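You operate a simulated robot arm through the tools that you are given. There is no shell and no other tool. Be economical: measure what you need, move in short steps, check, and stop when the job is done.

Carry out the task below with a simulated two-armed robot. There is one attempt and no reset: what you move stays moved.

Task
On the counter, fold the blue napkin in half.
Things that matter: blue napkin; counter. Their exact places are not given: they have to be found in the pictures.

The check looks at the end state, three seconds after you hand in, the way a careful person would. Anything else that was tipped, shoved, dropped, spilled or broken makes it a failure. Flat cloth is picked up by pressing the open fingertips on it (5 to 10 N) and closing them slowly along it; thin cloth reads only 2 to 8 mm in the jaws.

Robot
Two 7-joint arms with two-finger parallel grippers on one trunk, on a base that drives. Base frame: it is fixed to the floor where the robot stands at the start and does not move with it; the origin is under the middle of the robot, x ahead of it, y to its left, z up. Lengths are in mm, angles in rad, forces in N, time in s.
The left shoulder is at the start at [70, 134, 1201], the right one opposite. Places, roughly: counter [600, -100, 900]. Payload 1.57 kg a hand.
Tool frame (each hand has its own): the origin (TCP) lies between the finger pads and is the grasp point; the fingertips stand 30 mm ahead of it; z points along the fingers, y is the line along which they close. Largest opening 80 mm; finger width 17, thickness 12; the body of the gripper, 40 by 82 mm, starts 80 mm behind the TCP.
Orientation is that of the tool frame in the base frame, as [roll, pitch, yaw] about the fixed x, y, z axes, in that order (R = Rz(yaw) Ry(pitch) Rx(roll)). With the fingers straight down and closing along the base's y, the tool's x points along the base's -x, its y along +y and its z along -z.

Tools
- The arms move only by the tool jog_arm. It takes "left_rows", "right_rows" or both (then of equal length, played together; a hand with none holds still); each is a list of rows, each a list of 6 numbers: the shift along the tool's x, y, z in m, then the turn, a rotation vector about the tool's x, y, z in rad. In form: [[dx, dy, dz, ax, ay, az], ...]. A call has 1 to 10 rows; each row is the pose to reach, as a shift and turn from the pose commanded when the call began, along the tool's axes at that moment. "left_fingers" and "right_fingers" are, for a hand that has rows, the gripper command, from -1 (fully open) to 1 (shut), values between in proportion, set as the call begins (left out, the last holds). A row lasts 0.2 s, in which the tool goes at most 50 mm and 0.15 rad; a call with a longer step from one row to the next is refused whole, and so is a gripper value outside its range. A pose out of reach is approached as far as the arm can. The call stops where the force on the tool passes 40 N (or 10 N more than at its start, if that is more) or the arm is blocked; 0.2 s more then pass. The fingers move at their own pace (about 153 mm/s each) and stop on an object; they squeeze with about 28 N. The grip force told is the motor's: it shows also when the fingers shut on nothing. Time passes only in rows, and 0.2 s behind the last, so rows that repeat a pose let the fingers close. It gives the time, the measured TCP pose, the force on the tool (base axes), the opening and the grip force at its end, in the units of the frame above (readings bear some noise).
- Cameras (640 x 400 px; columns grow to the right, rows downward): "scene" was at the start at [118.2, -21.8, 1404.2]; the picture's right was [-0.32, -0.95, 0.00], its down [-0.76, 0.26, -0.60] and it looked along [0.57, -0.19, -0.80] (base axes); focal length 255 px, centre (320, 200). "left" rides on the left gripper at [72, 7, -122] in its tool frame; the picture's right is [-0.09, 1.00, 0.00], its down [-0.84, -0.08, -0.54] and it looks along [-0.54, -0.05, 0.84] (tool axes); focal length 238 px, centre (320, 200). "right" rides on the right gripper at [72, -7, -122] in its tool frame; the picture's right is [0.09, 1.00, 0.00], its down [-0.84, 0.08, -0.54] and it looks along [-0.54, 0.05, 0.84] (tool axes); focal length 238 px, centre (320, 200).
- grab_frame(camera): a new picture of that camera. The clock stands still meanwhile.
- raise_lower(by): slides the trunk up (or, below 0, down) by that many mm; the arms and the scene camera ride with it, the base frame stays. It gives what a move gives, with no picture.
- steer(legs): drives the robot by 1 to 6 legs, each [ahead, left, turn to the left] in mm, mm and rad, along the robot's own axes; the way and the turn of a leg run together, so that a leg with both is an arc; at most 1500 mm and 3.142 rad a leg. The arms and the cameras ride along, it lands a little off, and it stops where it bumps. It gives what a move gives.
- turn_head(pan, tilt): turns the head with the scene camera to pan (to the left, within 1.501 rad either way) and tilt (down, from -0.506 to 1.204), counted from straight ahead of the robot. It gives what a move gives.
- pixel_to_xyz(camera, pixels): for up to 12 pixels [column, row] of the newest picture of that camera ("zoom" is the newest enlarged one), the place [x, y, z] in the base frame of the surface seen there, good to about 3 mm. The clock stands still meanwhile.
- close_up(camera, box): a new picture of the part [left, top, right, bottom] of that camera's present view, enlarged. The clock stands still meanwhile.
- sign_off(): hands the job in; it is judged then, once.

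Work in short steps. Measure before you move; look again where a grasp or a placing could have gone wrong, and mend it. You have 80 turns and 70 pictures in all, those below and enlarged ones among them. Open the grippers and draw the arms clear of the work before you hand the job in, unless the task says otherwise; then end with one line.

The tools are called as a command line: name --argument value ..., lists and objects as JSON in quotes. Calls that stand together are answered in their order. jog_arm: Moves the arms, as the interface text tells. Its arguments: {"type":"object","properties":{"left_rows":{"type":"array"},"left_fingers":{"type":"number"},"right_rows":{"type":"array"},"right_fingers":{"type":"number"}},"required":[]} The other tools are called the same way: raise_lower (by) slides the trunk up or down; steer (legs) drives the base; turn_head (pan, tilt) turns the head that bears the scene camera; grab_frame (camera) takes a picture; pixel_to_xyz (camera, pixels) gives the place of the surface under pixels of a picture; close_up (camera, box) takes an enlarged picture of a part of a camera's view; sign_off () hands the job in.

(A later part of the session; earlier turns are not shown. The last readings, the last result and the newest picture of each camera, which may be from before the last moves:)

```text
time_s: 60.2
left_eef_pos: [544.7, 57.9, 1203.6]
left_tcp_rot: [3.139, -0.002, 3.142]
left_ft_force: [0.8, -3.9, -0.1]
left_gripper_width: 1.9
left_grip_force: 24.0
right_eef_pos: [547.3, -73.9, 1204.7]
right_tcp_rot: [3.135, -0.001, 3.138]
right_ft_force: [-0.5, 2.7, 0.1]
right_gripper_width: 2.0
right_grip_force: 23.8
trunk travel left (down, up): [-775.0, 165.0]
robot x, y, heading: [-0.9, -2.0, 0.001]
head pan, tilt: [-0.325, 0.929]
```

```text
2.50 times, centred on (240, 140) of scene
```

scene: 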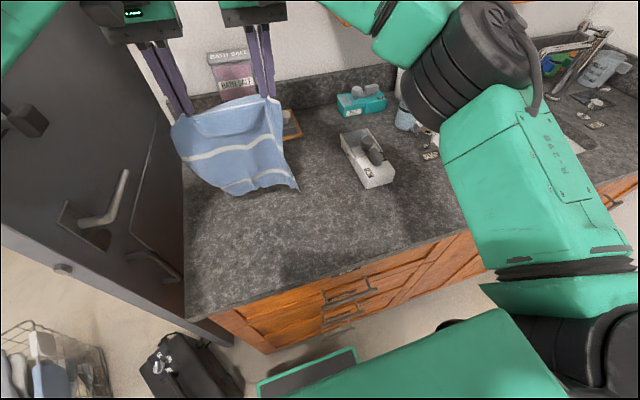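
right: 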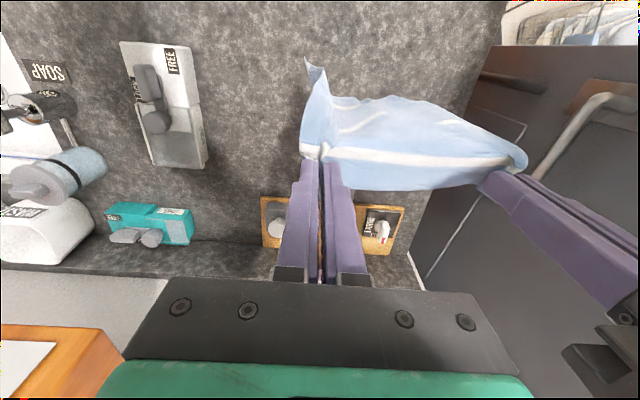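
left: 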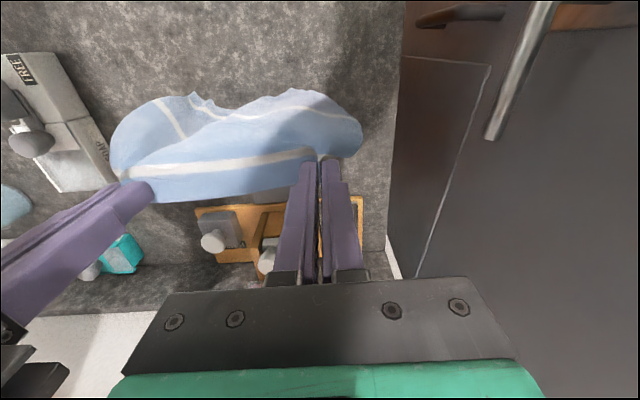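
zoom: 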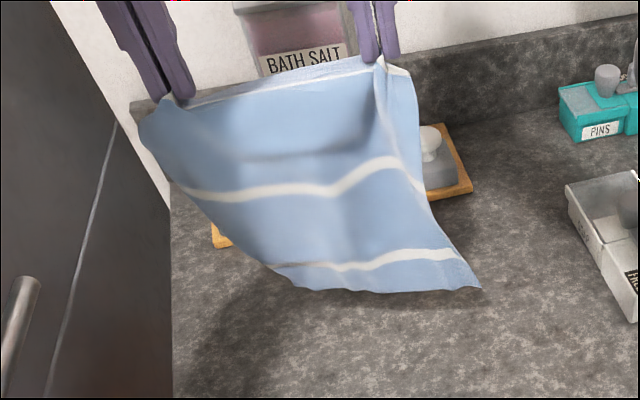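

The outer margins just droop beyond the grips. I go on: lower at x≈588 until the hem touches, then lay the first half by drawing the hands towards me on a 45° line, so the hem trails out.

jog_arm --left_rows '[[-0.015, 0, 0.014, 0, 0, 0], [-0.03, 0, 0.035, 0, 0, 0], [-0.043, 0, 0.058, 0, 0, 0], [-0.043, 0, 0.076, 0, 0, 0], [-0.043, 0, 0.082, 0, 0, 0], [-0.043, 0, 0.082, 0, 0, 0]]' --right_rows '[[-0.015, 0, 0.014, 0, 0, 0], [-0.03, 0, 0.035, 0, 0, 0], [-0.042, 0, 0.058, 0, 0, 0], [-0.042, 0, 0.076, 0, 0, 0], [-0.042, 0, 0.082, 0, 0, 0], [-0.042, 0, 0.082, 0, 0, 0]]'

jog_arm --left_rows '[[0.02, 0, 0.004, 0, 0, 0], [0.04, 0, 0.01, 0, 0, 0], [0.058, 0, 0.02, 0, 0, 0], [0.075, 0, 0.034, 0, 0, 0], [0.092, 0, 0.05, 0, 0, 0], [0.108, 0, 0.066, 0, 0, 0], [0.108, 0, 0.066, 0, 0, 0]]' --right_rows '[[0.02, 0, 0.004, 0, 0, 0], [0.04, 0, 0.01, 0, 0, 0], [0.058, 0, 0.02, 0, 0, 0], [0.075, 0, 0.034, 0, 0, 0], [0.092, 0, 0.05, 0, 0, 0], [0.108, 0, 0.066, 0, 0, 0], [0.108, 0, 0.066, 0, 0, 0]]'

grab_frame --camera "scene"

grab_frame --camera "left"

```text
time_s: 61.6
left_eef_pos: [588.2, 76.4, 1120.8]
left_tcp_rot: [-3.127, -0.008, -3.111]
left_ft_force: [0.7, -36.9, -0.1]
left_gripper_width: 2.1
left_grip_force: 23.5
left hand out of reach, approached as far as the arm can: row 2, 3
right_eef_pos: [584.7, -77.0, 1122.9]
right_tcp_rot: [3.124, -0.005, 3.124]
right_ft_force: [0.0, 36.6, -0.2]
right_gripper_width: 2.8
right_grip_force: 24.3
right hand out of reach, approached as far as the arm can: row 2, 3, 4, 5, 6
trunk travel left (down, up): [-775.0, 165.0]
robot x, y, heading: [-0.8, -0.3, -0.0]
head pan, tilt: [-0.325, 0.929]
```

```text
time_s: 63.2
left_eef_pos: [481.2, 66.8, 1056.4]
left_tcp_rot: [3.139, -0.002, -3.141]
left_ft_force: [0.5, -0.7, 0.1]
left_gripper_width: 2.2
left_grip_force: 24.1
right_eef_pos: [585.1, -69.7, 1123.8]
right_tcp_rot: [-3.14, 0.002, 3.141]
right_ft_force: [0.0, 1.1, 0.9]
right_gripper_width: 0.0
right_grip_force: 21.5
right hand out of reach, approached as far as the arm can: row 1, 2, 3, 4, 5, 6, 7
trunk travel left (down, up): [-775.0, 165.0]
robot x, y, heading: [-0.3, -1.8, 0.008]
head pan, tilt: [-0.325, 0.929]
```

```text
13 pictures are left
```

scene: 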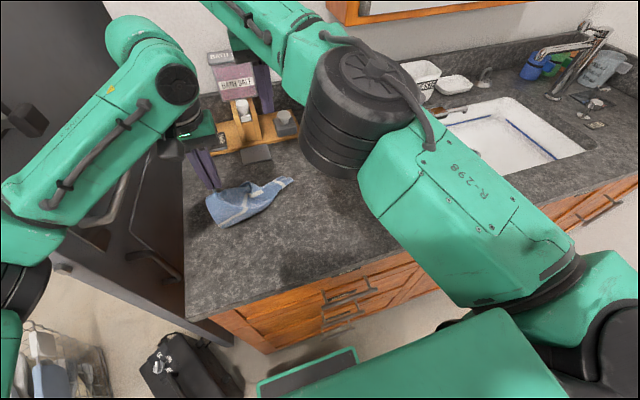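

```text
12 pictures are left
```

left: 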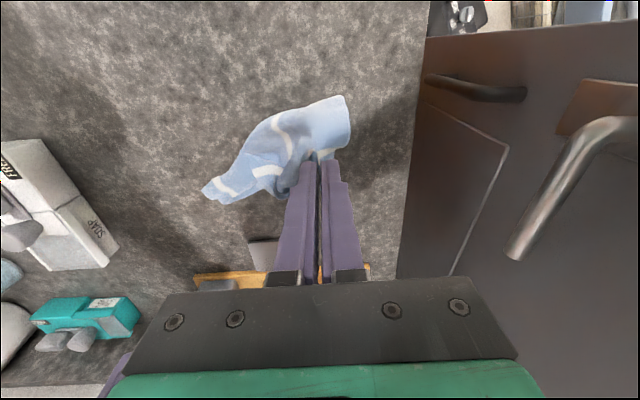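

The right hand got stuck out of reach at x≈585 and lost its corner; the left still holds its own. First I bring the right hand back to a comfortable place, left unmoved.

jog_arm --right_rows '[[0.03, -0.01, -0.01, 0, 0, 0], [0.06, -0.03, -0.01, 0, 0, 0], [0.09, -0.06, -0.01, 0, 0, 0], [0.12, -0.09, -0.01, 0, 0, 0], [0.15, -0.12, -0.01, 0, 0, 0], [0.15, -0.12, -0.01, 0, 0, 0], [0.15, -0.12, -0.01, 0, 0, 0]]'

```text
time_s: 64.8
left_eef_pos: [481.5, 67.5, 1057.5]
left_tcp_rot: [3.14, -0.003, 3.142]
left_ft_force: [0.0, 0.5, 0.1]
left_gripper_width: 1.8
left_grip_force: 23.4
right_eef_pos: [430.1, -185.6, 1133.9]
right_tcp_rot: [3.14, 0.002, 3.141]
right_ft_force: [1.0, 0.9, -0.5]
right_gripper_width: 0.1
right_grip_force: 21.3
trunk travel left (down, up): [-775.0, 165.0]
robot x, y, heading: [0.9, 0.3, -0.001]
head pan, tilt: [-0.325, 0.929]
```

Right hand recovered. Now I lift the left corner high so the napkin hangs from it and untangles, moving it towards (520,-65).

jog_arm --left_rows '[[0, -0.005, -0.035, 0, 0, 0], [-0.005, -0.02, -0.07, 0, 0, 0], [-0.012, -0.045, -0.1, 0, 0, 0], [-0.02, -0.07, -0.13, 0, 0, 0], [-0.028, -0.095, -0.16, 0, 0, 0], [-0.034, -0.115, -0.18, 0, 0, 0], [-0.039, -0.13, -0.2, 0, 0, 0], [-0.039, -0.13, -0.21, 0, 0, 0], [-0.039, -0.13, -0.21, 0, 0, 0], [-0.039, -0.13, -0.21, 0, 0, 0]]'

close_up --camera "scene" --box '[140, 40, 380, 230]'

```text
time_s: 67.0
left_eef_pos: [490.2, -47.1, 1244.4]
left_tcp_rot: [-3.139, 0.0, 3.141]
left_ft_force: [-0.3, -0.5, 1.4]
left_gripper_width: 2.1
left_grip_force: 24.2
left hand out of reach, approached as far as the arm can: row 6, 7, 8, 9, 10
right_eef_pos: [429.3, -183.0, 1133.6]
right_tcp_rot: [-3.141, -0.001, 3.141]
right_ft_force: [0.3, 0.2, 0.0]
right_gripper_width: 0.2
right_grip_force: 21.8
trunk travel left (down, up): [-775.0, 165.0]
robot x, y, heading: [2.2, 0.5, -0.002]
head pan, tilt: [-0.325, 0.929]
```

```text
2.11 times, centred on (260, 135) of scene
```

zoom: 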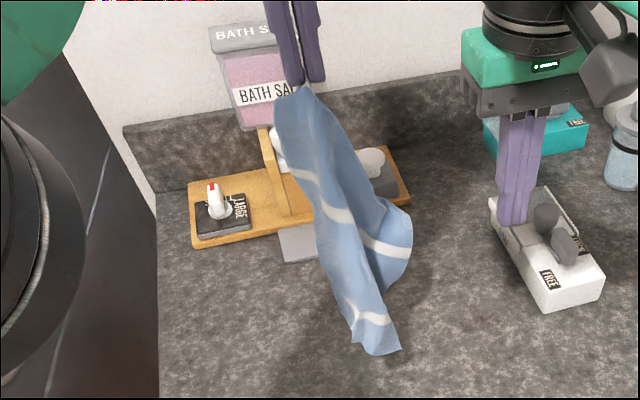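

It hangs from the left gripper, with a side corner spread to the right at (410,220) in the zoom. I measure whether the right hand could catch that corner in the air.

pixel_to_xyz --camera "zoom" --pixels '[[405, 218], [395, 240], [400, 270], [385, 220], [370, 210], [395, 345], [360, 310], [340, 210], [375, 250], [320, 150], [285, 110], [310, 200]]'

```text
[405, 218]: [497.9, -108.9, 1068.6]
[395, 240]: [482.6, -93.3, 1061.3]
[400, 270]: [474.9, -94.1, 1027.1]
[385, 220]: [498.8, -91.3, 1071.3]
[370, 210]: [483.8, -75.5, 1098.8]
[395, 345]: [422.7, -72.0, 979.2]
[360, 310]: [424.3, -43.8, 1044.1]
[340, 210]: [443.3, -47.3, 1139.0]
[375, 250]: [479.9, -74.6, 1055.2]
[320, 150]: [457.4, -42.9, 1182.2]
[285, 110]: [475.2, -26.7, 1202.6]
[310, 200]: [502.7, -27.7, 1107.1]
```

The vertical approach beside the left gripper would collide, so I lay the cloth down instead: lower it and carry the held corner to the left, so it spreads out with the side corner on the right.

jog_arm --left_rows '[[0.015, 0.013, 0.042, 0, 0, 0], [0.02, 0.018, 0.087, 0, 0, 0], [0.02, 0.028, 0.132, 0, 0, 0], [0.018, 0.053, 0.167, 0, 0, 0], [0.016, 0.083, 0.202, 0, 0, 0], [0.014, 0.113, 0.237, 0, 0, 0], [0.012, 0.143, 0.272, 0, 0, 0], [0.011, 0.171, 0.302, 0, 0, 0], [0.01, 0.193, 0.322, 0, 0, 0], [0.01, 0.193, 0.322, 0, 0, 0]]'

grab_frame --camera "scene"

```text
time_s: 69.0
left_eef_pos: [488.7, 140.2, 933.6]
left_tcp_rot: [-3.134, 0.022, 3.141]
left_ft_force: [0.1, 0.3, 0.1]
left_gripper_width: 1.6
left_grip_force: 23.6
left hand out of reach, approached as far as the arm can: row 1, 2, 3, 4
right_eef_pos: [426.0, -184.3, 1135.2]
right_tcp_rot: [3.139, 0.004, -3.139]
right_ft_force: [0.0, -0.2, 0.1]
right_gripper_width: 0.0
right_grip_force: 20.7
trunk travel left (down, up): [-775.0, 165.0]
robot x, y, heading: [-1.3, 2.8, 0.002]
head pan, tilt: [-0.325, 0.929]
stopped in row 10 (left hand): the force on the tool passed its limit (the readings are from after the stop); the commanded pose is now the measured one
```

```text
10 pictures are left
```

scene: 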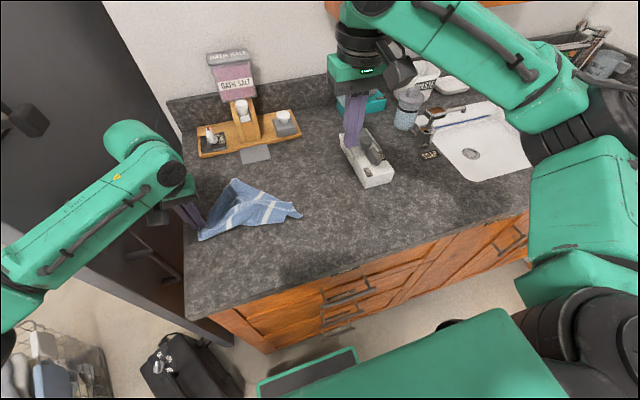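

The cloth is down, spread as a diamond: one corner far at (235,181), one right at (300,213). I zoom in.

close_up --camera "scene" --box '[185, 165, 315, 250]'

pixel_to_xyz --camera "zoom" --pixels '[[240, 72], [250, 80], [340, 115], [520, 205], [570, 235], [430, 270], [200, 310], [70, 355], [340, 200], [170, 190], [440, 200], [550, 240]]'

```text
4.71 times, centred on (250, 208) of scene
```

zoom: 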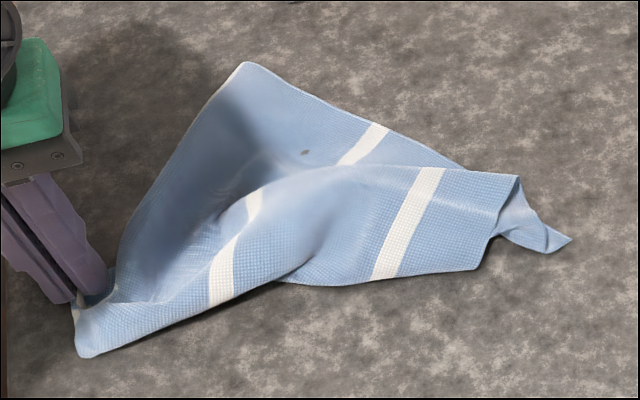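

```text
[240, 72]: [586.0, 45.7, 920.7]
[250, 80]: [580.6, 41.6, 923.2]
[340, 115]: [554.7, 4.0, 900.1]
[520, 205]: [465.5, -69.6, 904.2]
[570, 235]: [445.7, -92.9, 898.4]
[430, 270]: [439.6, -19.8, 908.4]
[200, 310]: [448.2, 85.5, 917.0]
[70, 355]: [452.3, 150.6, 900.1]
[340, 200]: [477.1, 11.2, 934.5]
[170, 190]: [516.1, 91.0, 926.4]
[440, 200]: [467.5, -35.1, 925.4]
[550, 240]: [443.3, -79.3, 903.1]
```

The lower contour, with stripes ending on it, is the napkin's left edge: the held corner is its far end, and its near end is at about (441,-48). If the right hand takes that end, both hands hold one full edge, far apart. I bring the right hand above (453,-33).

jog_arm --right_rows '[[-0.004, 0.028, 0.02, 0, 0, 0], [-0.008, 0.055, 0.045, 0, 0, 0], [-0.012, 0.082, 0.075, 0, 0, 0], [-0.018, 0.11, 0.105, 0, 0, 0], [-0.024, 0.135, 0.135, 0, 0, 0], [-0.024, 0.152, 0.16, 0, 0, 0], [-0.024, 0.152, 0.172, 0, 0, 0], [-0.024, 0.152, 0.172, 0, 0, 0]]' --right_fingers 0.2

grab_frame --camera "right"

```text
time_s: 70.8
left_eef_pos: [491.7, 141.5, 932.5]
left_tcp_rot: [-3.131, 0.019, -3.141]
left_ft_force: [-1.0, 0.5, 1.4]
left_gripper_width: 2.0
left_grip_force: 23.6
right_eef_pos: [453.7, -30.8, 961.0]
right_tcp_rot: [3.141, 0.0, -3.141]
right_ft_force: [-0.1, 0.4, 0.3]
right_gripper_width: 31.9
right_grip_force: 0.0
trunk travel left (down, up): [-775.0, 165.0]
robot x, y, heading: [0.9, 1.7, -0.004]
head pan, tilt: [-0.325, 0.929]
```

```text
8 pictures are left
```

right: 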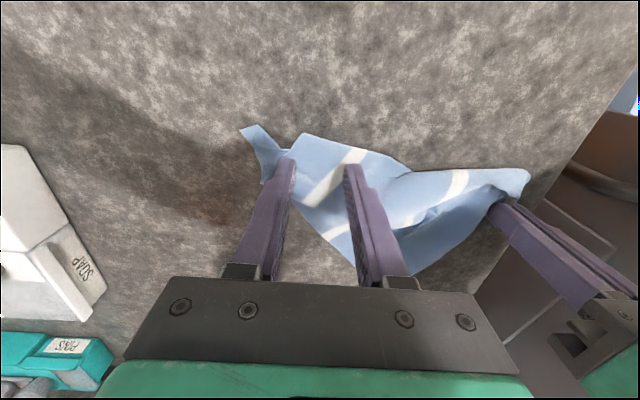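

The near-left corner is at (303,135); projected fingertips land just inside it. I shift 8 mm inward and descend.

jog_arm --right_rows '[[0, 0.004, 0.01, 0, 0, 0], [0, 0.008, 0.02, 0, 0, 0], [0, 0.008, 0.026, 0, 0, 0], [0, 0.008, 0.028, 0, 0, 0], [0, 0.008, 0.028, 0, 0, 0]]'

```text
time_s: 72.0
left_eef_pos: [492.1, 140.8, 931.7]
left_tcp_rot: [-3.132, 0.018, -3.141]
left_ft_force: [-0.4, -0.6, 1.4]
left_gripper_width: 1.5
left_grip_force: 23.5
right_eef_pos: [453.4, -21.1, 931.9]
right_tcp_rot: [3.141, 0.0, -3.14]
right_ft_force: [-0.3, 0.0, 0.1]
right_gripper_width: 31.9
right_grip_force: 0.2
trunk travel left (down, up): [-775.0, 165.0]
robot x, y, heading: [0.2, -4.6, -0.005]
head pan, tilt: [-0.325, 0.929]
```

Near the surface without force; 2 mm more.

jog_arm --right_rows '[[0, 0, 0.001, 0, 0, 0], [0, 0, 0.002, 0, 0, 0], [0, 0, 0.002, 0, 0, 0]]'

```text
time_s: 72.8
left_eef_pos: [490.9, 141.6, 932.6]
left_tcp_rot: [-3.133, 0.021, -3.141]
left_ft_force: [0.3, -0.7, 0.4]
left_gripper_width: 1.8
left_grip_force: 23.4
right_eef_pos: [452.8, -23.6, 930.6]
right_tcp_rot: [-3.14, 0.005, -3.141]
right_ft_force: [1.6, -0.6, 15.6]
right_gripper_width: 32.4
right_grip_force: 0.3
trunk travel left (down, up): [-775.0, 165.0]
robot x, y, heading: [-1.2, -1.9, -0.0]
head pan, tilt: [-0.325, 0.929]
```

15.6 N is too much; I ease 0.7 mm and close in stages.

jog_arm --right_rows '[[0, 0, -0.0007, 0, 0, 0], [0, 0, -0.0007, 0, 0, 0]]' --right_fingers 0.4

jog_arm --right_rows '[[0, 0, 0, 0, 0, 0], [0, 0, 0, 0, 0, 0]]' --right_fingers 0.6

jog_arm --right_rows '[[0, 0, 0, 0, 0, 0], [0, 0, 0, 0, 0, 0]]' --right_fingers 0.8

jog_arm --right_rows '[[0, 0, 0, 0, 0, 0], [0, 0, 0, 0, 0, 0], [0, 0, 0, 0, 0, 0], [0, 0, -0.01, 0, 0, 0], [0, 0, -0.03, 0, 0, 0]]' --right_fingers 1

```text
time_s: 73.4
left_eef_pos: [489.6, 140.3, 931.9]
left_tcp_rot: [-3.133, 0.021, 3.141]
left_ft_force: [-0.4, 0.0, 0.5]
left_gripper_width: 2.2
left_grip_force: 23.4
right_eef_pos: [452.7, -23.2, 930.8]
right_tcp_rot: [3.14, 0.002, -3.14]
right_ft_force: [2.9, 0.0, 17.5]
right_gripper_width: 24.6
right_grip_force: 0.7
trunk travel left (down, up): [-775.0, 165.0]
robot x, y, heading: [0.7, 1.4, 0.003]
head pan, tilt: [-0.325, 0.929]
```

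```text
time_s: 74.0
left_eef_pos: [489.1, 141.1, 932.0]
left_tcp_rot: [-3.131, 0.021, 3.141]
left_ft_force: [0.8, 0.1, 0.6]
left_gripper_width: 1.9
left_grip_force: 23.7
right_eef_pos: [451.2, -22.3, 931.8]
right_tcp_rot: [-3.142, 0.002, -3.14]
right_ft_force: [-0.7, 2.6, 16.4]
right_gripper_width: 13.7
right_grip_force: 0.2
trunk travel left (down, up): [-775.0, 165.0]
robot x, y, heading: [-1.0, 2.8, 0.001]
head pan, tilt: [-0.325, 0.929]
```

```text
time_s: 74.6
left_eef_pos: [490.7, 141.6, 933.0]
left_tcp_rot: [-3.131, 0.021, 3.141]
left_ft_force: [0.2, 0.2, 0.8]
left_gripper_width: 2.1
left_grip_force: 23.9
right_eef_pos: [449.7, -22.7, 931.6]
right_tcp_rot: [3.142, 0.003, -3.139]
right_ft_force: [-1.0, 0.3, 16.1]
right_gripper_width: 8.9
right_grip_force: 1.1
trunk travel left (down, up): [-775.0, 165.0]
robot x, y, heading: [-1.5, 0.0, 0.0]
head pan, tilt: [-0.325, 0.929]
```

```text
time_s: 75.8
left_eef_pos: [491.3, 142.1, 931.6]
left_tcp_rot: [-3.13, 0.021, -3.141]
left_ft_force: [0.4, -0.7, 1.9]
left_gripper_width: 1.8
left_grip_force: 24.0
right_eef_pos: [454.5, -24.7, 961.6]
right_tcp_rot: [-3.14, -0.003, -3.14]
right_ft_force: [-0.4, -0.5, -0.3]
right_gripper_width: 1.9
right_grip_force: 23.6
trunk travel left (down, up): [-775.0, 165.0]
robot x, y, heading: [3.5, 2.6, 0.003]
head pan, tilt: [-0.325, 0.929]
```

The right holds cloth (1.9 mm). I lift both slowly, aligning at x≈490.

jog_arm --left_rows '[[0, -0.003, -0.02, 0, 0, 0], [0, -0.006, -0.04, 0, 0, 0], [0, -0.01, -0.065, 0, 0, 0], [0, -0.014, -0.09, 0, 0, 0], [0, -0.019, -0.115, 0, 0, 0], [0, -0.024, -0.14, 0, 0, 0], [0, -0.03, -0.165, 0, 0, 0], [0, -0.036, -0.19, 0, 0, 0], [0, -0.04, -0.215, 0, 0, 0], [0, -0.04, -0.215, 0, 0, 0]]' --right_rows '[[-0.004, -0.003, -0.01, 0, 0, 0], [-0.008, -0.006, -0.02, 0, 0, 0], [-0.012, -0.01, -0.04, 0, 0, 0], [-0.016, -0.014, -0.06, 0, 0, 0], [-0.02, -0.019, -0.085, 0, 0, 0], [-0.024, -0.024, -0.11, 0, 0, 0], [-0.028, -0.03, -0.135, 0, 0, 0], [-0.032, -0.036, -0.16, 0, 0, 0], [-0.036, -0.042, -0.185, 0, 0, 0], [-0.036, -0.042, -0.185, 0, 0, 0]]'

close_up --camera "scene" --box '[120, 40, 380, 240]'

pixel_to_xyz --camera "zoom" --pixels '[[200, 300], [300, 300], [400, 300], [250, 250], [350, 250], [300, 200]]'

```text
time_s: 78.0
left_eef_pos: [490.1, 104.0, 1149.3]
left_tcp_rot: [-3.131, 0.019, 3.141]
left_ft_force: [0.4, -0.1, 0.3]
left_gripper_width: 2.0
left_grip_force: 23.3
right_eef_pos: [487.8, -63.6, 1146.8]
right_tcp_rot: [-3.142, 0.001, -3.139]
right_ft_force: [-1.0, 0.4, -0.7]
right_gripper_width: 1.5
right_grip_force: 23.7
trunk travel left (down, up): [-775.0, 165.0]
robot x, y, heading: [-0.5, 2.1, -0.003]
head pan, tilt: [-0.325, 0.929]
```

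```text
2.00 times, centred on (250, 140) of scene
```

zoom: 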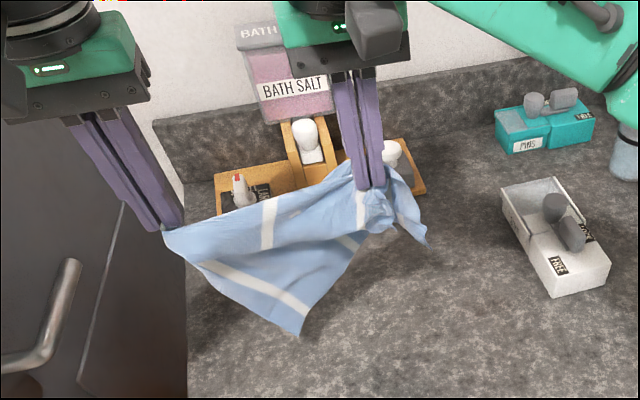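

```text
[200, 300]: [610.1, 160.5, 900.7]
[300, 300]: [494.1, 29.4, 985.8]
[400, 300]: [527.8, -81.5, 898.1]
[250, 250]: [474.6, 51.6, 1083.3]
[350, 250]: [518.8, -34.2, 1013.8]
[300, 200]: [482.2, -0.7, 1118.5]
```

The picture shows: the left holds the far-left corner, the far-right corner hangs free at (298,332), and the right gripper has both near corners bunched. I lay this down flat with the free corner towards me: move back to x≈430, lower, then lay forward.

jog_arm --left_rows '[[0.025, 0, 0.01, 0, 0, 0], [0.05, 0, 0.03, 0, 0, 0], [0.06, 0, 0.055, 0, 0, 0], [0.055, 0, 0.075, 0, 0, 0], [0.04, 0, 0.097, 0, 0, 0], [0.02, 0, 0.122, 0, 0, 0], [-0.005, 0, 0.15, 0, 0, 0], [-0.03, 0.002, 0.18, 0, 0, 0], [-0.045, 0.003, 0.205, 0, 0, 0], [-0.048, 0.003, 0.212, 0, 0, 0]]' --right_rows '[[0.025, 0, 0.01, 0, 0, 0], [0.05, 0, 0.03, 0, 0, 0], [0.06, 0, 0.055, 0, 0, 0], [0.055, 0, 0.075, 0, 0, 0], [0.04, 0, 0.097, 0, 0, 0], [0.02, 0, 0.122, 0, 0, 0], [-0.005, 0, 0.15, 0, 0, 0], [-0.03, -0.002, 0.18, 0, 0, 0], [-0.045, -0.003, 0.203, 0, 0, 0], [-0.048, -0.003, 0.208, 0, 0, 0]]'

jog_arm --left_rows '[[0, 0, 0, 0, 0, 0], [0, 0, 0, 0, 0, 0]]' --right_rows '[[0, 0, 0, 0, 0, 0], [0, 0, 0, 0, 0, 0]]' --right_fingers 0.6

jog_arm --right_rows '[[0, 0, -0.015, 0, 0, 0], [0, 0, -0.04, 0, 0, 0], [0, -0.02, -0.08, 0, 0, 0], [0, -0.06, -0.1, 0, 0, 0], [0, -0.105, -0.11, 0, 0, 0], [0, -0.15, -0.11, 0, 0, 0], [0, -0.18, -0.11, 0, 0, 0]]'

close_up --camera "scene" --box '[180, 150, 340, 250]'

```text
time_s: 80.2
left_eef_pos: [541.2, 103.2, 935.6]
left_tcp_rot: [-3.131, 0.02, -3.142]
left_ft_force: [0.5, -0.9, 0.3]
left_gripper_width: 1.8
left_grip_force: 23.9
right_eef_pos: [536.6, -69.9, 937.5]
right_tcp_rot: [-3.141, 0.001, -3.141]
right_ft_force: [-0.2, 0.2, 0.3]
right_gripper_width: 1.7
right_grip_force: 23.7
trunk travel left (down, up): [-775.0, 165.0]
robot x, y, heading: [-0.0, 1.6, 0.002]
head pan, tilt: [-0.325, 0.929]
```

```text
time_s: 80.8
left_eef_pos: [542.0, 102.2, 934.8]
left_tcp_rot: [-3.133, 0.018, 3.141]
left_ft_force: [1.1, 0.1, 1.7]
left_gripper_width: 1.8
left_grip_force: 23.5
right_eef_pos: [535.5, -71.4, 938.5]
right_tcp_rot: [3.141, 0.001, -3.141]
right_ft_force: [-0.4, -0.8, -0.2]
right_gripper_width: 16.0
right_grip_force: 0.0
trunk travel left (down, up): [-775.0, 165.0]
robot x, y, heading: [-0.8, 2.4, 0.003]
head pan, tilt: [-0.325, 0.929]
```

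```text
time_s: 82.4
left_eef_pos: [541.5, 102.5, 934.8]
left_tcp_rot: [-3.133, 0.018, -3.14]
left_ft_force: [0.8, 0.6, 0.4]
left_gripper_width: 2.1
left_grip_force: 23.3
right_eef_pos: [540.9, -251.2, 1050.5]
right_tcp_rot: [3.142, 0.0, -3.141]
right_ft_force: [-0.9, 0.1, 0.6]
right_gripper_width: 16.2
right_grip_force: 0.0
trunk travel left (down, up): [-775.0, 165.0]
robot x, y, heading: [-0.8, 0.2, -0.002]
head pan, tilt: [-0.325, 0.929]
```

```text
4.00 times, centred on (260, 200) of scene
```

zoom: 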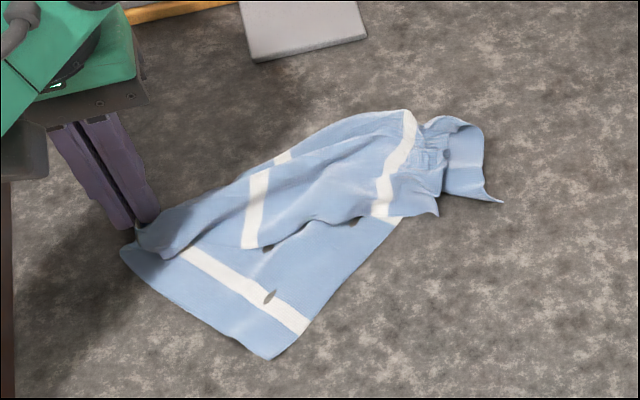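

Very telling: the far-right corner is at (270,358), right edge runs to (500,202), and the left part is already folded over on top, twisted open only at the far end, where the left gripper still holds the far-left corner. Carrying this corner onto the far-right corner completes a lengthwise half fold. I measure.

pixel_to_xyz --camera "zoom" --pixels '[[125, 252], [270, 354], [390, 220], [498, 200], [435, 212], [480, 130], [405, 112], [250, 245], [190, 208], [350, 218], [300, 330], [445, 175]]'

```text
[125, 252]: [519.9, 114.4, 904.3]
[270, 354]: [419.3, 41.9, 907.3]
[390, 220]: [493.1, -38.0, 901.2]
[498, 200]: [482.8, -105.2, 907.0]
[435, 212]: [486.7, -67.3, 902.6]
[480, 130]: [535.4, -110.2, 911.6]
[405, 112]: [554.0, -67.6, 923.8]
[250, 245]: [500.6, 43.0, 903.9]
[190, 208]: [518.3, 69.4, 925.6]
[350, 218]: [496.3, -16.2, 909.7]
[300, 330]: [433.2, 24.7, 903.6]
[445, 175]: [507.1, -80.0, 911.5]
```

So the right half lies reversed below and the held corner needs only to travel from (541,102) to about (443,45) with a turn of roughly 100–130° about the vertical. I lift 45 mm, move half way and turn.

jog_arm --left_rows '[[0.003, -0.002, -0.012, 0, 0, -0.14], [0.008, -0.005, -0.024, 0, 0, -0.28], [0.014, -0.008, -0.035, 0, 0, -0.42], [0.02, -0.012, -0.042, 0, 0, -0.56], [0.028, -0.016, -0.047, 0, 0, -0.7], [0.036, -0.02, -0.05, 0, 0, -0.84], [0.044, -0.025, -0.05, 0, 0, -0.98], [0.052, -0.03, -0.05, 0, 0, -1.12], [0.06, -0.035, -0.05, 0, 0, -1.26], [0.066, -0.038, -0.05, 0, 0, -1.4]]'

```text
time_s: 84.6
left_eef_pos: [474.2, 64.8, 984.9]
left_tcp_rot: [-3.121, -0.005, -1.74]
left_ft_force: [-0.1, -0.4, 0.5]
left_gripper_width: 1.5
left_grip_force: 23.6
right_eef_pos: [541.1, -251.0, 1050.2]
right_tcp_rot: [3.14, 0.001, -3.139]
right_ft_force: [-0.7, -0.8, -0.4]
right_gripper_width: 16.1
right_grip_force: 0.1
trunk travel left (down, up): [-775.0, 165.0]
robot x, y, heading: [-0.1, -1.2, -0.002]
head pan, tilt: [-0.325, 0.929]
```

Rotation went well (yaw -1.74). I finish the travel to about (438,41), turn a bit more and lower.

jog_arm --left_rows '[[0.006, 0.006, 0.004, 0, 0, -0.1], [0.012, 0.013, 0.01, 0, 0, -0.2], [0.018, 0.019, 0.018, 0, 0, -0.3], [0.024, 0.025, 0.028, 0, 0, -0.4], [0.028, 0.029, 0.038, 0, 0, -0.5], [0.03, 0.031, 0.046, 0, 0, -0.55], [0.03, 0.031, 0.048, 0, 0, -0.55]]'

jog_arm --left_rows '[[0, 0, 0, 0, 0, 0], [0, 0, 0, 0, 0, 0]]' --left_fingers 0.6

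jog_arm --left_rows '[[0, 0, -0.015, 0, 0, 0], [0, 0, -0.04, 0, 0, 0], [0, 0, -0.08, 0, 0, 0], [0, 0, -0.12, 0, 0, 0], [0, 0, -0.15, 0, 0, 0]]'

```text
time_s: 86.2
left_eef_pos: [447.2, 43.3, 932.0]
left_tcp_rot: [-3.12, -0.019, -1.192]
left_ft_force: [1.8, 0.8, 23.9]
left_gripper_width: 1.8
left_grip_force: 23.7
left hand out of reach, approached as far as the arm can: row 5, 6, 7
right_eef_pos: [537.7, -251.5, 1051.8]
right_tcp_rot: [3.141, 0.0, -3.141]
right_ft_force: [0.1, -0.1, -0.2]
right_gripper_width: 15.9
right_grip_force: 0.1
trunk travel left (down, up): [-775.0, 165.0]
robot x, y, heading: [3.1, 0.0, -0.002]
head pan, tilt: [-0.325, 0.929]
```

```text
time_s: 86.8
left_eef_pos: [446.6, 42.7, 932.9]
left_tcp_rot: [-3.121, -0.021, -1.192]
left_ft_force: [6.2, 0.1, 32.5]
left_gripper_width: 7.4
left_grip_force: 0.1
right_eef_pos: [538.0, -250.9, 1052.9]
right_tcp_rot: [3.14, 0.002, -3.141]
right_ft_force: [0.0, 0.2, 0.6]
right_gripper_width: 15.8
right_grip_force: 0.0
trunk travel left (down, up): [-775.0, 165.0]
robot x, y, heading: [1.6, 1.3, 0.0]
head pan, tilt: [-0.325, 0.929]
```

```text
time_s: 88.0
left_eef_pos: [509.9, 71.6, 1061.7]
left_tcp_rot: [-3.128, -0.016, -1.194]
left_ft_force: [0.3, 0.3, -0.1]
left_gripper_width: 16.0
left_grip_force: 0.1
left hand out of reach, approached as far as the arm can: row 1, 2, 3, 4, 5
right_eef_pos: [540.1, -251.1, 1051.3]
right_tcp_rot: [3.14, 0.0, -3.139]
right_ft_force: [0.4, 0.4, 0.5]
right_gripper_width: 16.3
right_grip_force: 0.1
trunk travel left (down, up): [-775.0, 165.0]
robot x, y, heading: [1.7, -3.2, -0.0]
head pan, tilt: [-0.325, 0.929]
```

Released; the left drifted while lifting since that wrist turn was at its limit. I turn it back and move it aside, then look.

jog_arm --left_rows '[[-0.015, -0.006, 0, 0, 0, 0.14], [-0.03, -0.012, 0, 0, 0, 0.28], [-0.045, -0.018, 0, 0, 0, 0.42], [-0.06, -0.024, 0, 0, 0, 0.56], [-0.075, -0.03, 0, 0, 0, 0.7], [-0.09, -0.036, 0, 0, 0, 0.84], [-0.105, -0.042, 0, 0, 0, 0.98], [-0.12, -0.048, 0, 0, 0, 1.12], [-0.135, -0.054, 0, 0, 0, 1.26], [-0.15, -0.06, 0, 0, 0, 1.4]]'

close_up --camera "scene" --box '[180, 150, 340, 250]'

pixel_to_xyz --camera "zoom" --pixels '[[270, 354], [390, 220], [498, 200], [435, 212], [480, 130], [405, 112], [190, 208], [300, 330], [445, 175]]'

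```text
time_s: 90.2
left_eef_pos: [515.6, 226.8, 1057.8]
left_tcp_rot: [-3.125, 0.011, -2.594]
left_ft_force: [-3.1, -3.9, -2.1]
left_gripper_width: 16.2
left_grip_force: 0.1
right_eef_pos: [540.3, -253.3, 1050.4]
right_tcp_rot: [3.141, 0.001, -3.14]
right_ft_force: [0.1, 0.2, 0.2]
right_gripper_width: 15.9
right_grip_force: 0.0
trunk travel left (down, up): [-775.0, 165.0]
robot x, y, heading: [0.6, 5.2, -0.007]
head pan, tilt: [-0.325, 0.929]
```

```text
4.00 times, centred on (260, 200) of scene
```

zoom: 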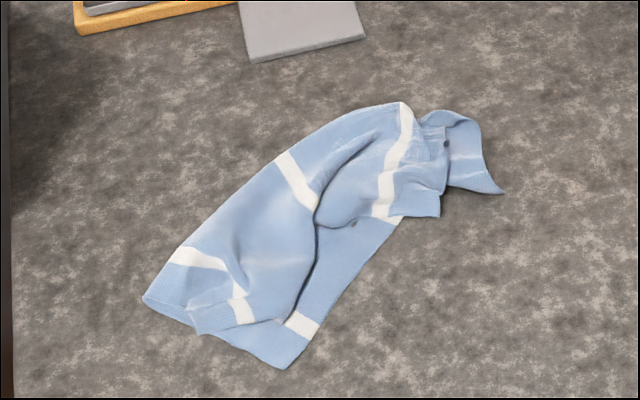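

```text
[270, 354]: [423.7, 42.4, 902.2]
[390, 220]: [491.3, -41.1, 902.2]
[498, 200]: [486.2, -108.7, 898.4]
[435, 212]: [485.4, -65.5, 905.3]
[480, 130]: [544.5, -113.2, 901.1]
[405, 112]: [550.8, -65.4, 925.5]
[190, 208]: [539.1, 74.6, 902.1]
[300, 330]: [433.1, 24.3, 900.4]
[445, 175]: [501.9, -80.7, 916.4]
```

This is almost a lengthwise half fold now: only the top layer's corner at (205,330) must move to the corner at (285,366), and the near end be spread. I measure these points.

pixel_to_xyz --camera "zoom" --pixels '[[203, 330], [245, 300], [284, 366], [145, 300], [318, 225], [310, 290], [320, 325], [437, 213], [500, 190], [480, 185], [425, 195], [275, 285]]'

```text
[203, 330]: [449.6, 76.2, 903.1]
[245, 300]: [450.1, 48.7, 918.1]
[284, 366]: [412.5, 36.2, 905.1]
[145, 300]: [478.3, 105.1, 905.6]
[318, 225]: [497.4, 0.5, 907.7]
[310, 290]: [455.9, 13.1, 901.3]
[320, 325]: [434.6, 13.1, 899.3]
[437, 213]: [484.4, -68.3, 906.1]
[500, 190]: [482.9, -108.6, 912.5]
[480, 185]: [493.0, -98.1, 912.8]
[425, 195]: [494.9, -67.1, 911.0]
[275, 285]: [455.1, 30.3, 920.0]
```

The top corner sits at (450,76) and still points left; it must go to (412,36) with a turn. I bring the left hand above (452,60), pre-turned the other way so that it can rotate the corner while placing.

jog_arm --left_rows '[[0.0142, -0.0109, 0, 0, 0, 0.119], [0.0283, -0.0219, 0.005, 0, 0, 0.238], [0.0425, -0.0328, 0.012, 0, 0, 0.357], [0.0566, -0.0437, 0.02, 0, 0, 0.476], [0.0708, -0.0547, 0.03, 0, 0, 0.595], [0.0849, -0.0656, 0.04, 0, 0, 0.714], [0.0991, -0.0765, 0.052, 0, 0, 0.833], [0.1132, -0.0874, 0.065, 0, 0, 0.952], [0.1274, -0.0984, 0.078, 0, 0, 1.071], [0.1415, -0.1093, 0.088, 0, 0, 1.19]]' --left_fingers 0.2

```text
time_s: 92.4
left_eef_pos: [452.0, 59.8, 968.9]
left_tcp_rot: [3.136, 0.02, 2.501]
left_ft_force: [-0.5, 0.4, 0.0]
left_gripper_width: 32.0
left_grip_force: 0.1
right_eef_pos: [540.8, -250.7, 1049.6]
right_tcp_rot: [-3.141, 0.0, -3.14]
right_ft_force: [-0.2, -0.8, 0.7]
right_gripper_width: 15.9
right_grip_force: 0.0
trunk travel left (down, up): [-775.0, 165.0]
robot x, y, heading: [-2.6, -1.1, 0.004]
head pan, tilt: [-0.325, 0.929]
```

Exactly in place. I descend to contact.

jog_arm --left_rows '[[0, 0, 0.015, 0, 0, 0], [0, 0, 0.028, 0, 0, 0], [0, 0, 0.0345, 0, 0, 0], [0, 0, 0.0345, 0, 0, 0]]'

```text
time_s: 93.4
left_eef_pos: [453.9, 61.0, 933.6]
left_tcp_rot: [3.137, 0.02, 2.5]
left_ft_force: [0.6, -0.1, -0.1]
left_gripper_width: 32.1
left_grip_force: 0.0
right_eef_pos: [541.0, -251.2, 1048.7]
right_tcp_rot: [3.141, -0.001, -3.14]
right_ft_force: [-0.2, 0.7, 0.3]
right_gripper_width: 15.8
right_grip_force: 0.1
trunk travel left (down, up): [-775.0, 165.0]
robot x, y, heading: [4.0, 2.2, -0.001]
head pan, tilt: [-0.325, 0.929]
```

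1.7 mm more, then stage closing.

jog_arm --left_rows '[[0, 0, 0.001, 0, 0, 0], [0, 0, 0.0017, 0, 0, 0], [0, 0, 0.0017, 0, 0, 0]]'

```text
time_s: 94.2
left_eef_pos: [453.4, 60.9, 934.2]
left_tcp_rot: [3.138, 0.021, 2.503]
left_ft_force: [0.0, 0.8, 0.4]
left_gripper_width: 32.1
left_grip_force: 0.1
right_eef_pos: [540.5, -251.0, 1049.2]
right_tcp_rot: [3.142, 0.0, -3.141]
right_ft_force: [0.4, -0.4, -0.3]
right_gripper_width: 16.0
right_grip_force: 0.0
trunk travel left (down, up): [-775.0, 165.0]
robot x, y, heading: [2.1, 0.9, 0.005]
head pan, tilt: [-0.325, 0.929]
```

Not yet; 1.2 mm more and begin closing.

jog_arm --left_rows '[[0, 0, 0.0012, 0, 0, 0], [0, 0, 0.0012, 0, 0, 0]]'

jog_arm --left_rows '[[0, 0, 0, 0, 0, 0], [0, 0, 0, 0, 0, 0]]' --left_fingers 0.4

```text
time_s: 94.8
left_eef_pos: [453.9, 60.9, 933.5]
left_tcp_rot: [3.137, 0.022, 2.501]
left_ft_force: [-0.7, 1.1, 4.0]
left_gripper_width: 32.6
left_grip_force: 0.1
right_eef_pos: [540.3, -251.8, 1049.2]
right_tcp_rot: [3.142, 0.0, -3.138]
right_ft_force: [0.3, 0.9, 0.8]
right_gripper_width: 16.1
right_grip_force: 0.0
trunk travel left (down, up): [-775.0, 165.0]
robot x, y, heading: [-1.1, 1.1, 0.007]
head pan, tilt: [-0.325, 0.929]
```

```text
time_s: 95.4
left_eef_pos: [454.5, 59.4, 933.7]
left_tcp_rot: [3.138, 0.024, 2.5]
left_ft_force: [-0.4, -0.3, 4.4]
left_gripper_width: 23.4
left_grip_force: 0.0
right_eef_pos: [539.9, -250.8, 1049.8]
right_tcp_rot: [3.141, 0.002, -3.139]
right_ft_force: [-0.3, -0.2, -0.5]
right_gripper_width: 16.0
right_grip_force: 0.1
trunk travel left (down, up): [-775.0, 165.0]
robot x, y, heading: [0.6, 3.7, 0.001]
head pan, tilt: [-0.325, 0.929]
```

4 N and rucking; I close fully.

jog_arm --left_rows '[[0, 0, 0, 0, 0, 0], [0, 0, 0, 0, 0, 0]]' --left_fingers 0.6

jog_arm --left_rows '[[0, 0, 0, 0, 0, 0], [0, 0, 0, 0, 0, 0]]' --left_fingers 0.8

jog_arm --left_rows '[[0, 0, 0, 0, 0, 0], [0, 0, 0, 0, 0, 0], [0, 0, -0.008, 0, 0, 0], [0, 0, -0.02, 0, 0, 0]]' --left_fingers 1

grab_frame --camera "left"

```text
time_s: 96.0
left_eef_pos: [453.4, 60.1, 931.8]
left_tcp_rot: [3.137, 0.02, 2.502]
left_ft_force: [-0.6, 0.1, 3.3]
left_gripper_width: 15.4
left_grip_force: 0.1
right_eef_pos: [540.6, -251.1, 1049.9]
right_tcp_rot: [3.141, -0.001, -3.141]
right_ft_force: [0.6, -0.3, -0.8]
right_gripper_width: 15.9
right_grip_force: 0.0
trunk travel left (down, up): [-775.0, 165.0]
robot x, y, heading: [4.0, 0.9, 0.001]
head pan, tilt: [-0.325, 0.929]
```

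```text
time_s: 96.6
left_eef_pos: [454.0, 59.9, 932.0]
left_tcp_rot: [3.136, 0.024, 2.5]
left_ft_force: [-0.1, -0.9, 5.0]
left_gripper_width: 8.2
left_grip_force: 0.6
right_eef_pos: [540.0, -251.7, 1050.4]
right_tcp_rot: [-3.141, 0.0, -3.14]
right_ft_force: [-0.8, -0.6, 0.5]
right_gripper_width: 16.1
right_grip_force: 0.0
trunk travel left (down, up): [-775.0, 165.0]
robot x, y, heading: [0.0, 1.6, -0.002]
head pan, tilt: [-0.325, 0.929]
```

```text
time_s: 97.6
left_eef_pos: [452.8, 60.7, 952.3]
left_tcp_rot: [3.139, 0.021, 2.502]
left_ft_force: [-0.1, -0.3, -0.7]
left_gripper_width: 2.7
left_grip_force: 24.2
right_eef_pos: [540.5, -252.7, 1050.2]
right_tcp_rot: [-3.141, 0.0, -3.139]
right_ft_force: [-0.2, -0.3, -0.2]
right_gripper_width: 15.9
right_grip_force: 0.1
trunk travel left (down, up): [-775.0, 165.0]
robot x, y, heading: [0.0, 1.4, 0.006]
head pan, tilt: [-0.325, 0.929]
```

```text
4 pictures are left
```

left: 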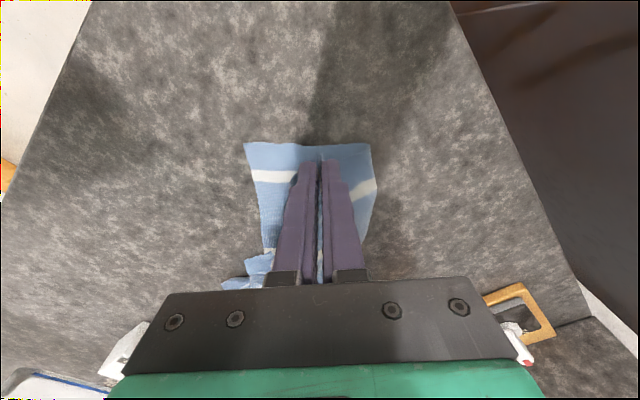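

Held (2.7 mm) and the lower edge stayed in place. I lift a bit, carry it towards the lower corner and turn it.

jog_arm --left_rows '[[0, 0, -0.01, 0, 0, -0.145], [0, -0.002, -0.02, 0, 0, -0.29], [0.001, -0.005, -0.025, 0, 0, -0.435], [0.002, -0.009, -0.028, 0, 0, -0.58], [0.003, -0.013, -0.028, 0, 0, -0.725], [0.004, -0.017, -0.028, 0, 0, -0.87], [0.005, -0.021, -0.028, 0, 0, -1.015], [0.006, -0.025, -0.026, 0, 0, -1.16], [0.0065, -0.029, -0.022, 0, 0, -1.305], [0.007, -0.033, -0.018, 0, 0, -1.45]]'

```text
time_s: 99.8
left_eef_pos: [429.0, 39.4, 969.8]
left_tcp_rot: [-3.119, 0.006, -2.329]
left_ft_force: [0.4, 0.3, -0.7]
left_gripper_width: 2.3
left_grip_force: 23.5
right_eef_pos: [541.4, -250.8, 1048.9]
right_tcp_rot: [-3.141, 0.001, -3.139]
right_ft_force: [0.5, -0.6, 0.2]
right_gripper_width: 15.8
right_grip_force: 0.0
trunk travel left (down, up): [-775.0, 165.0]
robot x, y, heading: [-0.6, 2.6, 0.001]
head pan, tilt: [-0.325, 0.929]
```

I finish the turn, lower to just above the cloth and release.

jog_arm --left_rows '[[0, 0, 0.008, 0, 0, -0.14], [0, 0, 0.018, 0, 0, -0.28], [0, 0, 0.028, 0, 0, -0.42], [0, 0, 0.034, 0, 0, -0.42], [0, 0, 0.034, 0, 0, -0.42]]'

jog_arm --left_rows '[[0, 0, 0, 0, 0, 0], [0, 0, 0, 0, 0, 0]]' --left_fingers 0.7

jog_arm --left_rows '[[0, 0, -0.01, 0, 0, 0], [0, 0, -0.025, 0, 0, 0], [0, 0, -0.055, 0, 0, 0], [0, 0, -0.09, 0, 0, 0.1], [0, 0, -0.11, 0, 0, 0.2]]'

```text
time_s: 101.0
left_eef_pos: [428.6, 37.3, 934.9]
left_tcp_rot: [-3.118, -0.002, -1.912]
left_ft_force: [0.5, -0.6, 1.4]
left_gripper_width: 2.6
left_grip_force: 24.2
right_eef_pos: [540.6, -251.6, 1050.2]
right_tcp_rot: [-3.141, 0.0, -3.14]
right_ft_force: [0.5, 1.2, 0.5]
right_gripper_width: 16.0
right_grip_force: 0.1
trunk travel left (down, up): [-775.0, 165.0]
robot x, y, heading: [-0.3, 2.8, -0.001]
head pan, tilt: [-0.325, 0.929]
```

```text
time_s: 101.6
left_eef_pos: [429.9, 39.1, 934.8]
left_tcp_rot: [-3.12, -0.002, -1.913]
left_ft_force: [0.3, -0.8, -0.5]
left_gripper_width: 12.0
left_grip_force: 0.0
right_eef_pos: [540.7, -250.4, 1050.3]
right_tcp_rot: [3.141, -0.001, -3.14]
right_ft_force: [-0.7, -0.6, -0.4]
right_gripper_width: 16.1
right_grip_force: 0.1
trunk travel left (down, up): [-775.0, 165.0]
robot x, y, heading: [1.4, -0.2, 0.0]
head pan, tilt: [-0.325, 0.929]
```

```text
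time_s: 102.8
left_eef_pos: [426.5, 40.0, 1046.3]
left_tcp_rot: [-3.122, 0.002, -2.111]
left_ft_force: [0.3, -0.4, -0.5]
left_gripper_width: 12.2
left_grip_force: 0.1
right_eef_pos: [541.2, -251.8, 1050.5]
right_tcp_rot: [3.141, 0.0, -3.14]
right_ft_force: [0.1, -0.3, 0.2]
right_gripper_width: 15.9
right_grip_force: 0.2
trunk travel left (down, up): [-775.0, 165.0]
robot x, y, heading: [-0.3, -2.5, 0.001]
head pan, tilt: [-0.325, 0.929]
```

I move the left hand aside, turning it back, and look.

jog_arm --left_rows '[[-0.021, 0.0125, 0, 0, 0, 0.147], [-0.042, 0.025, 0, 0, 0, 0.294], [-0.063, 0.0375, 0, 0, 0, 0.441], [-0.084, 0.05, 0, 0, 0, 0.588], [-0.105, 0.0625, 0, 0, 0, 0.735], [-0.126, 0.075, 0, 0, 0, 0.882], [-0.146, 0.087, 0, 0, 0, 1.029]]'

close_up --camera "scene" --box '[190, 155, 334, 245]'

pixel_to_xyz --camera "zoom" --pixels '[[460, 220], [540, 180], [420, 200], [400, 230], [500, 150], [300, 300], [250, 350], [150, 300], [440, 120], [350, 150], [480, 180], [300, 200]]'

```text
time_s: 104.4
left_eef_pos: [426.1, 210.9, 1043.0]
left_tcp_rot: [-3.131, 0.02, 3.139]
left_ft_force: [0.0, -0.5, 0.8]
left_gripper_width: 12.2
left_grip_force: 0.1
right_eef_pos: [540.5, -249.7, 1051.9]
right_tcp_rot: [-3.14, 0.0, -3.139]
right_ft_force: [-0.2, 0.5, -0.7]
right_gripper_width: 16.3
right_grip_force: 0.1
trunk travel left (down, up): [-775.0, 165.0]
robot x, y, heading: [4.0, 4.4, -0.002]
head pan, tilt: [-0.325, 0.929]
```

```text
4.44 times, centred on (262, 200) of scene
```

zoom: 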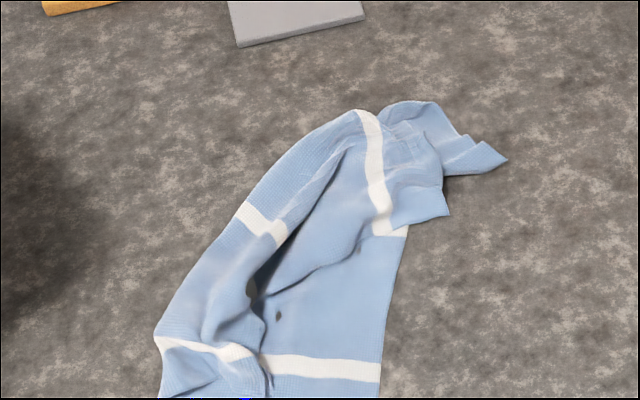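

```text
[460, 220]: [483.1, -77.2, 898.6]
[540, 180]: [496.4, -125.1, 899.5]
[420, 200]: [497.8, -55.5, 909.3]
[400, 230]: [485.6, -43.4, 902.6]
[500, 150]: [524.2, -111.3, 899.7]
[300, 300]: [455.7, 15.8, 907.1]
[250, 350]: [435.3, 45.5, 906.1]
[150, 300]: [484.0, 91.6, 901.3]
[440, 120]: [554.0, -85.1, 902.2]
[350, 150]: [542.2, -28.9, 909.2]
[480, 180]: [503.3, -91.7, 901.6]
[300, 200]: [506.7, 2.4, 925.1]
```

The far end slid towards me and is cut off in this view; I take a view covering it.

close_up --camera "scene" --box '[190, 170, 334, 260]'

pixel_to_xyz --camera "zoom" --pixels '[[155, 280], [160, 330], [265, 310], [380, 310], [375, 340], [265, 230], [320, 200], [200, 330], [230, 290], [320, 330], [440, 145], [270, 345]]'

```text
4.44 times, centred on (262, 215) of scene
```

zoom: 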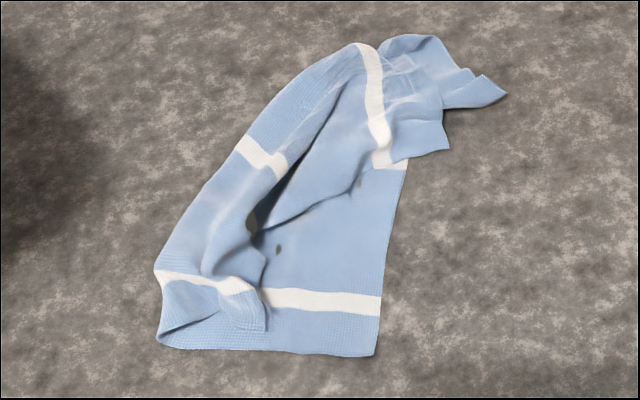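

```text
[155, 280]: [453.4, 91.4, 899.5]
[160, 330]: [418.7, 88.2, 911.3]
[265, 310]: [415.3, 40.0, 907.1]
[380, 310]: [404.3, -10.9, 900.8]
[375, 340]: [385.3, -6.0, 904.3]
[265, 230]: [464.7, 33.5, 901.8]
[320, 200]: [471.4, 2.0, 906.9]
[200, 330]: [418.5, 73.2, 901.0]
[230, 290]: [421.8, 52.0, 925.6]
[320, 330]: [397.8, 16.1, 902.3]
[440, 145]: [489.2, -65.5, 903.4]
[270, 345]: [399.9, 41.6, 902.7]
```

Now it is well aligned: lower layer's corner at (375,352), top corner at (265,330), correctly oriented, with a raised ridge (z≈925) at (230,290). I pinch only this ridge without pressing, then shift it ~47 mm right and ~20 mm towards me.

jog_arm --left_rows '[[0.001, -0.035, 0.01, 0, 0, 0], [0.002, -0.075, 0.02, 0, 0, 0], [0.003, -0.115, 0.035, 0, 0, 0], [0.005, -0.15, 0.055, 0, 0, 0], [0.005, -0.159, 0.08, 0, 0, 0], [0.005, -0.159, 0.098, 0, 0, 0], [0.005, -0.159, 0.1065, 0, 0, 0], [0.005, -0.159, 0.1065, 0, 0, 0]]' --left_fingers -0.1

jog_arm --left_rows '[[0, 0, 0, 0, 0, 0], [0, 0, 0, 0, 0, 0]]' --left_fingers 0.5

jog_arm --left_rows '[[0, 0, 0, 0, 0, 0], [0, 0, 0, 0, 0, 0], [0, 0, 0, 0, 0, 0]]' --left_fingers 1

```text
time_s: 106.2
left_eef_pos: [424.7, 49.6, 938.0]
left_tcp_rot: [-3.133, 0.019, -3.141]
left_ft_force: [-0.3, 0.3, 0.1]
left_gripper_width: 44.2
left_grip_force: 0.2
right_eef_pos: [541.1, -250.6, 1050.6]
right_tcp_rot: [-3.141, 0.0, -3.141]
right_ft_force: [-0.2, 0.2, -0.5]
right_gripper_width: 16.3
right_grip_force: 0.0
trunk travel left (down, up): [-775.0, 165.0]
robot x, y, heading: [0.3, 3.8, 0.003]
head pan, tilt: [-0.325, 0.929]
```

```text
time_s: 106.8
left_eef_pos: [424.8, 48.2, 936.8]
left_tcp_rot: [-3.134, 0.019, 3.14]
left_ft_force: [-0.1, 0.1, 0.0]
left_gripper_width: 20.1
left_grip_force: 0.0
right_eef_pos: [541.8, -250.2, 1049.7]
right_tcp_rot: [-3.141, -0.001, -3.139]
right_ft_force: [0.5, 0.3, 0.9]
right_gripper_width: 16.4
right_grip_force: 0.2
trunk travel left (down, up): [-775.0, 165.0]
robot x, y, heading: [-0.7, -1.4, -0.001]
head pan, tilt: [-0.325, 0.929]
```

```text
time_s: 107.6
left_eef_pos: [424.5, 48.8, 937.1]
left_tcp_rot: [-3.133, 0.019, -3.14]
left_ft_force: [0.0, 0.2, 0.2]
left_gripper_width: 2.4
left_grip_force: 23.7
right_eef_pos: [540.6, -250.9, 1049.3]
right_tcp_rot: [3.141, 0.001, -3.141]
right_ft_force: [-0.4, 0.8, 0.2]
right_gripper_width: 16.2
right_grip_force: 0.0
trunk travel left (down, up): [-775.0, 165.0]
robot x, y, heading: [1.8, 0.3, 0.002]
head pan, tilt: [-0.325, 0.929]
```

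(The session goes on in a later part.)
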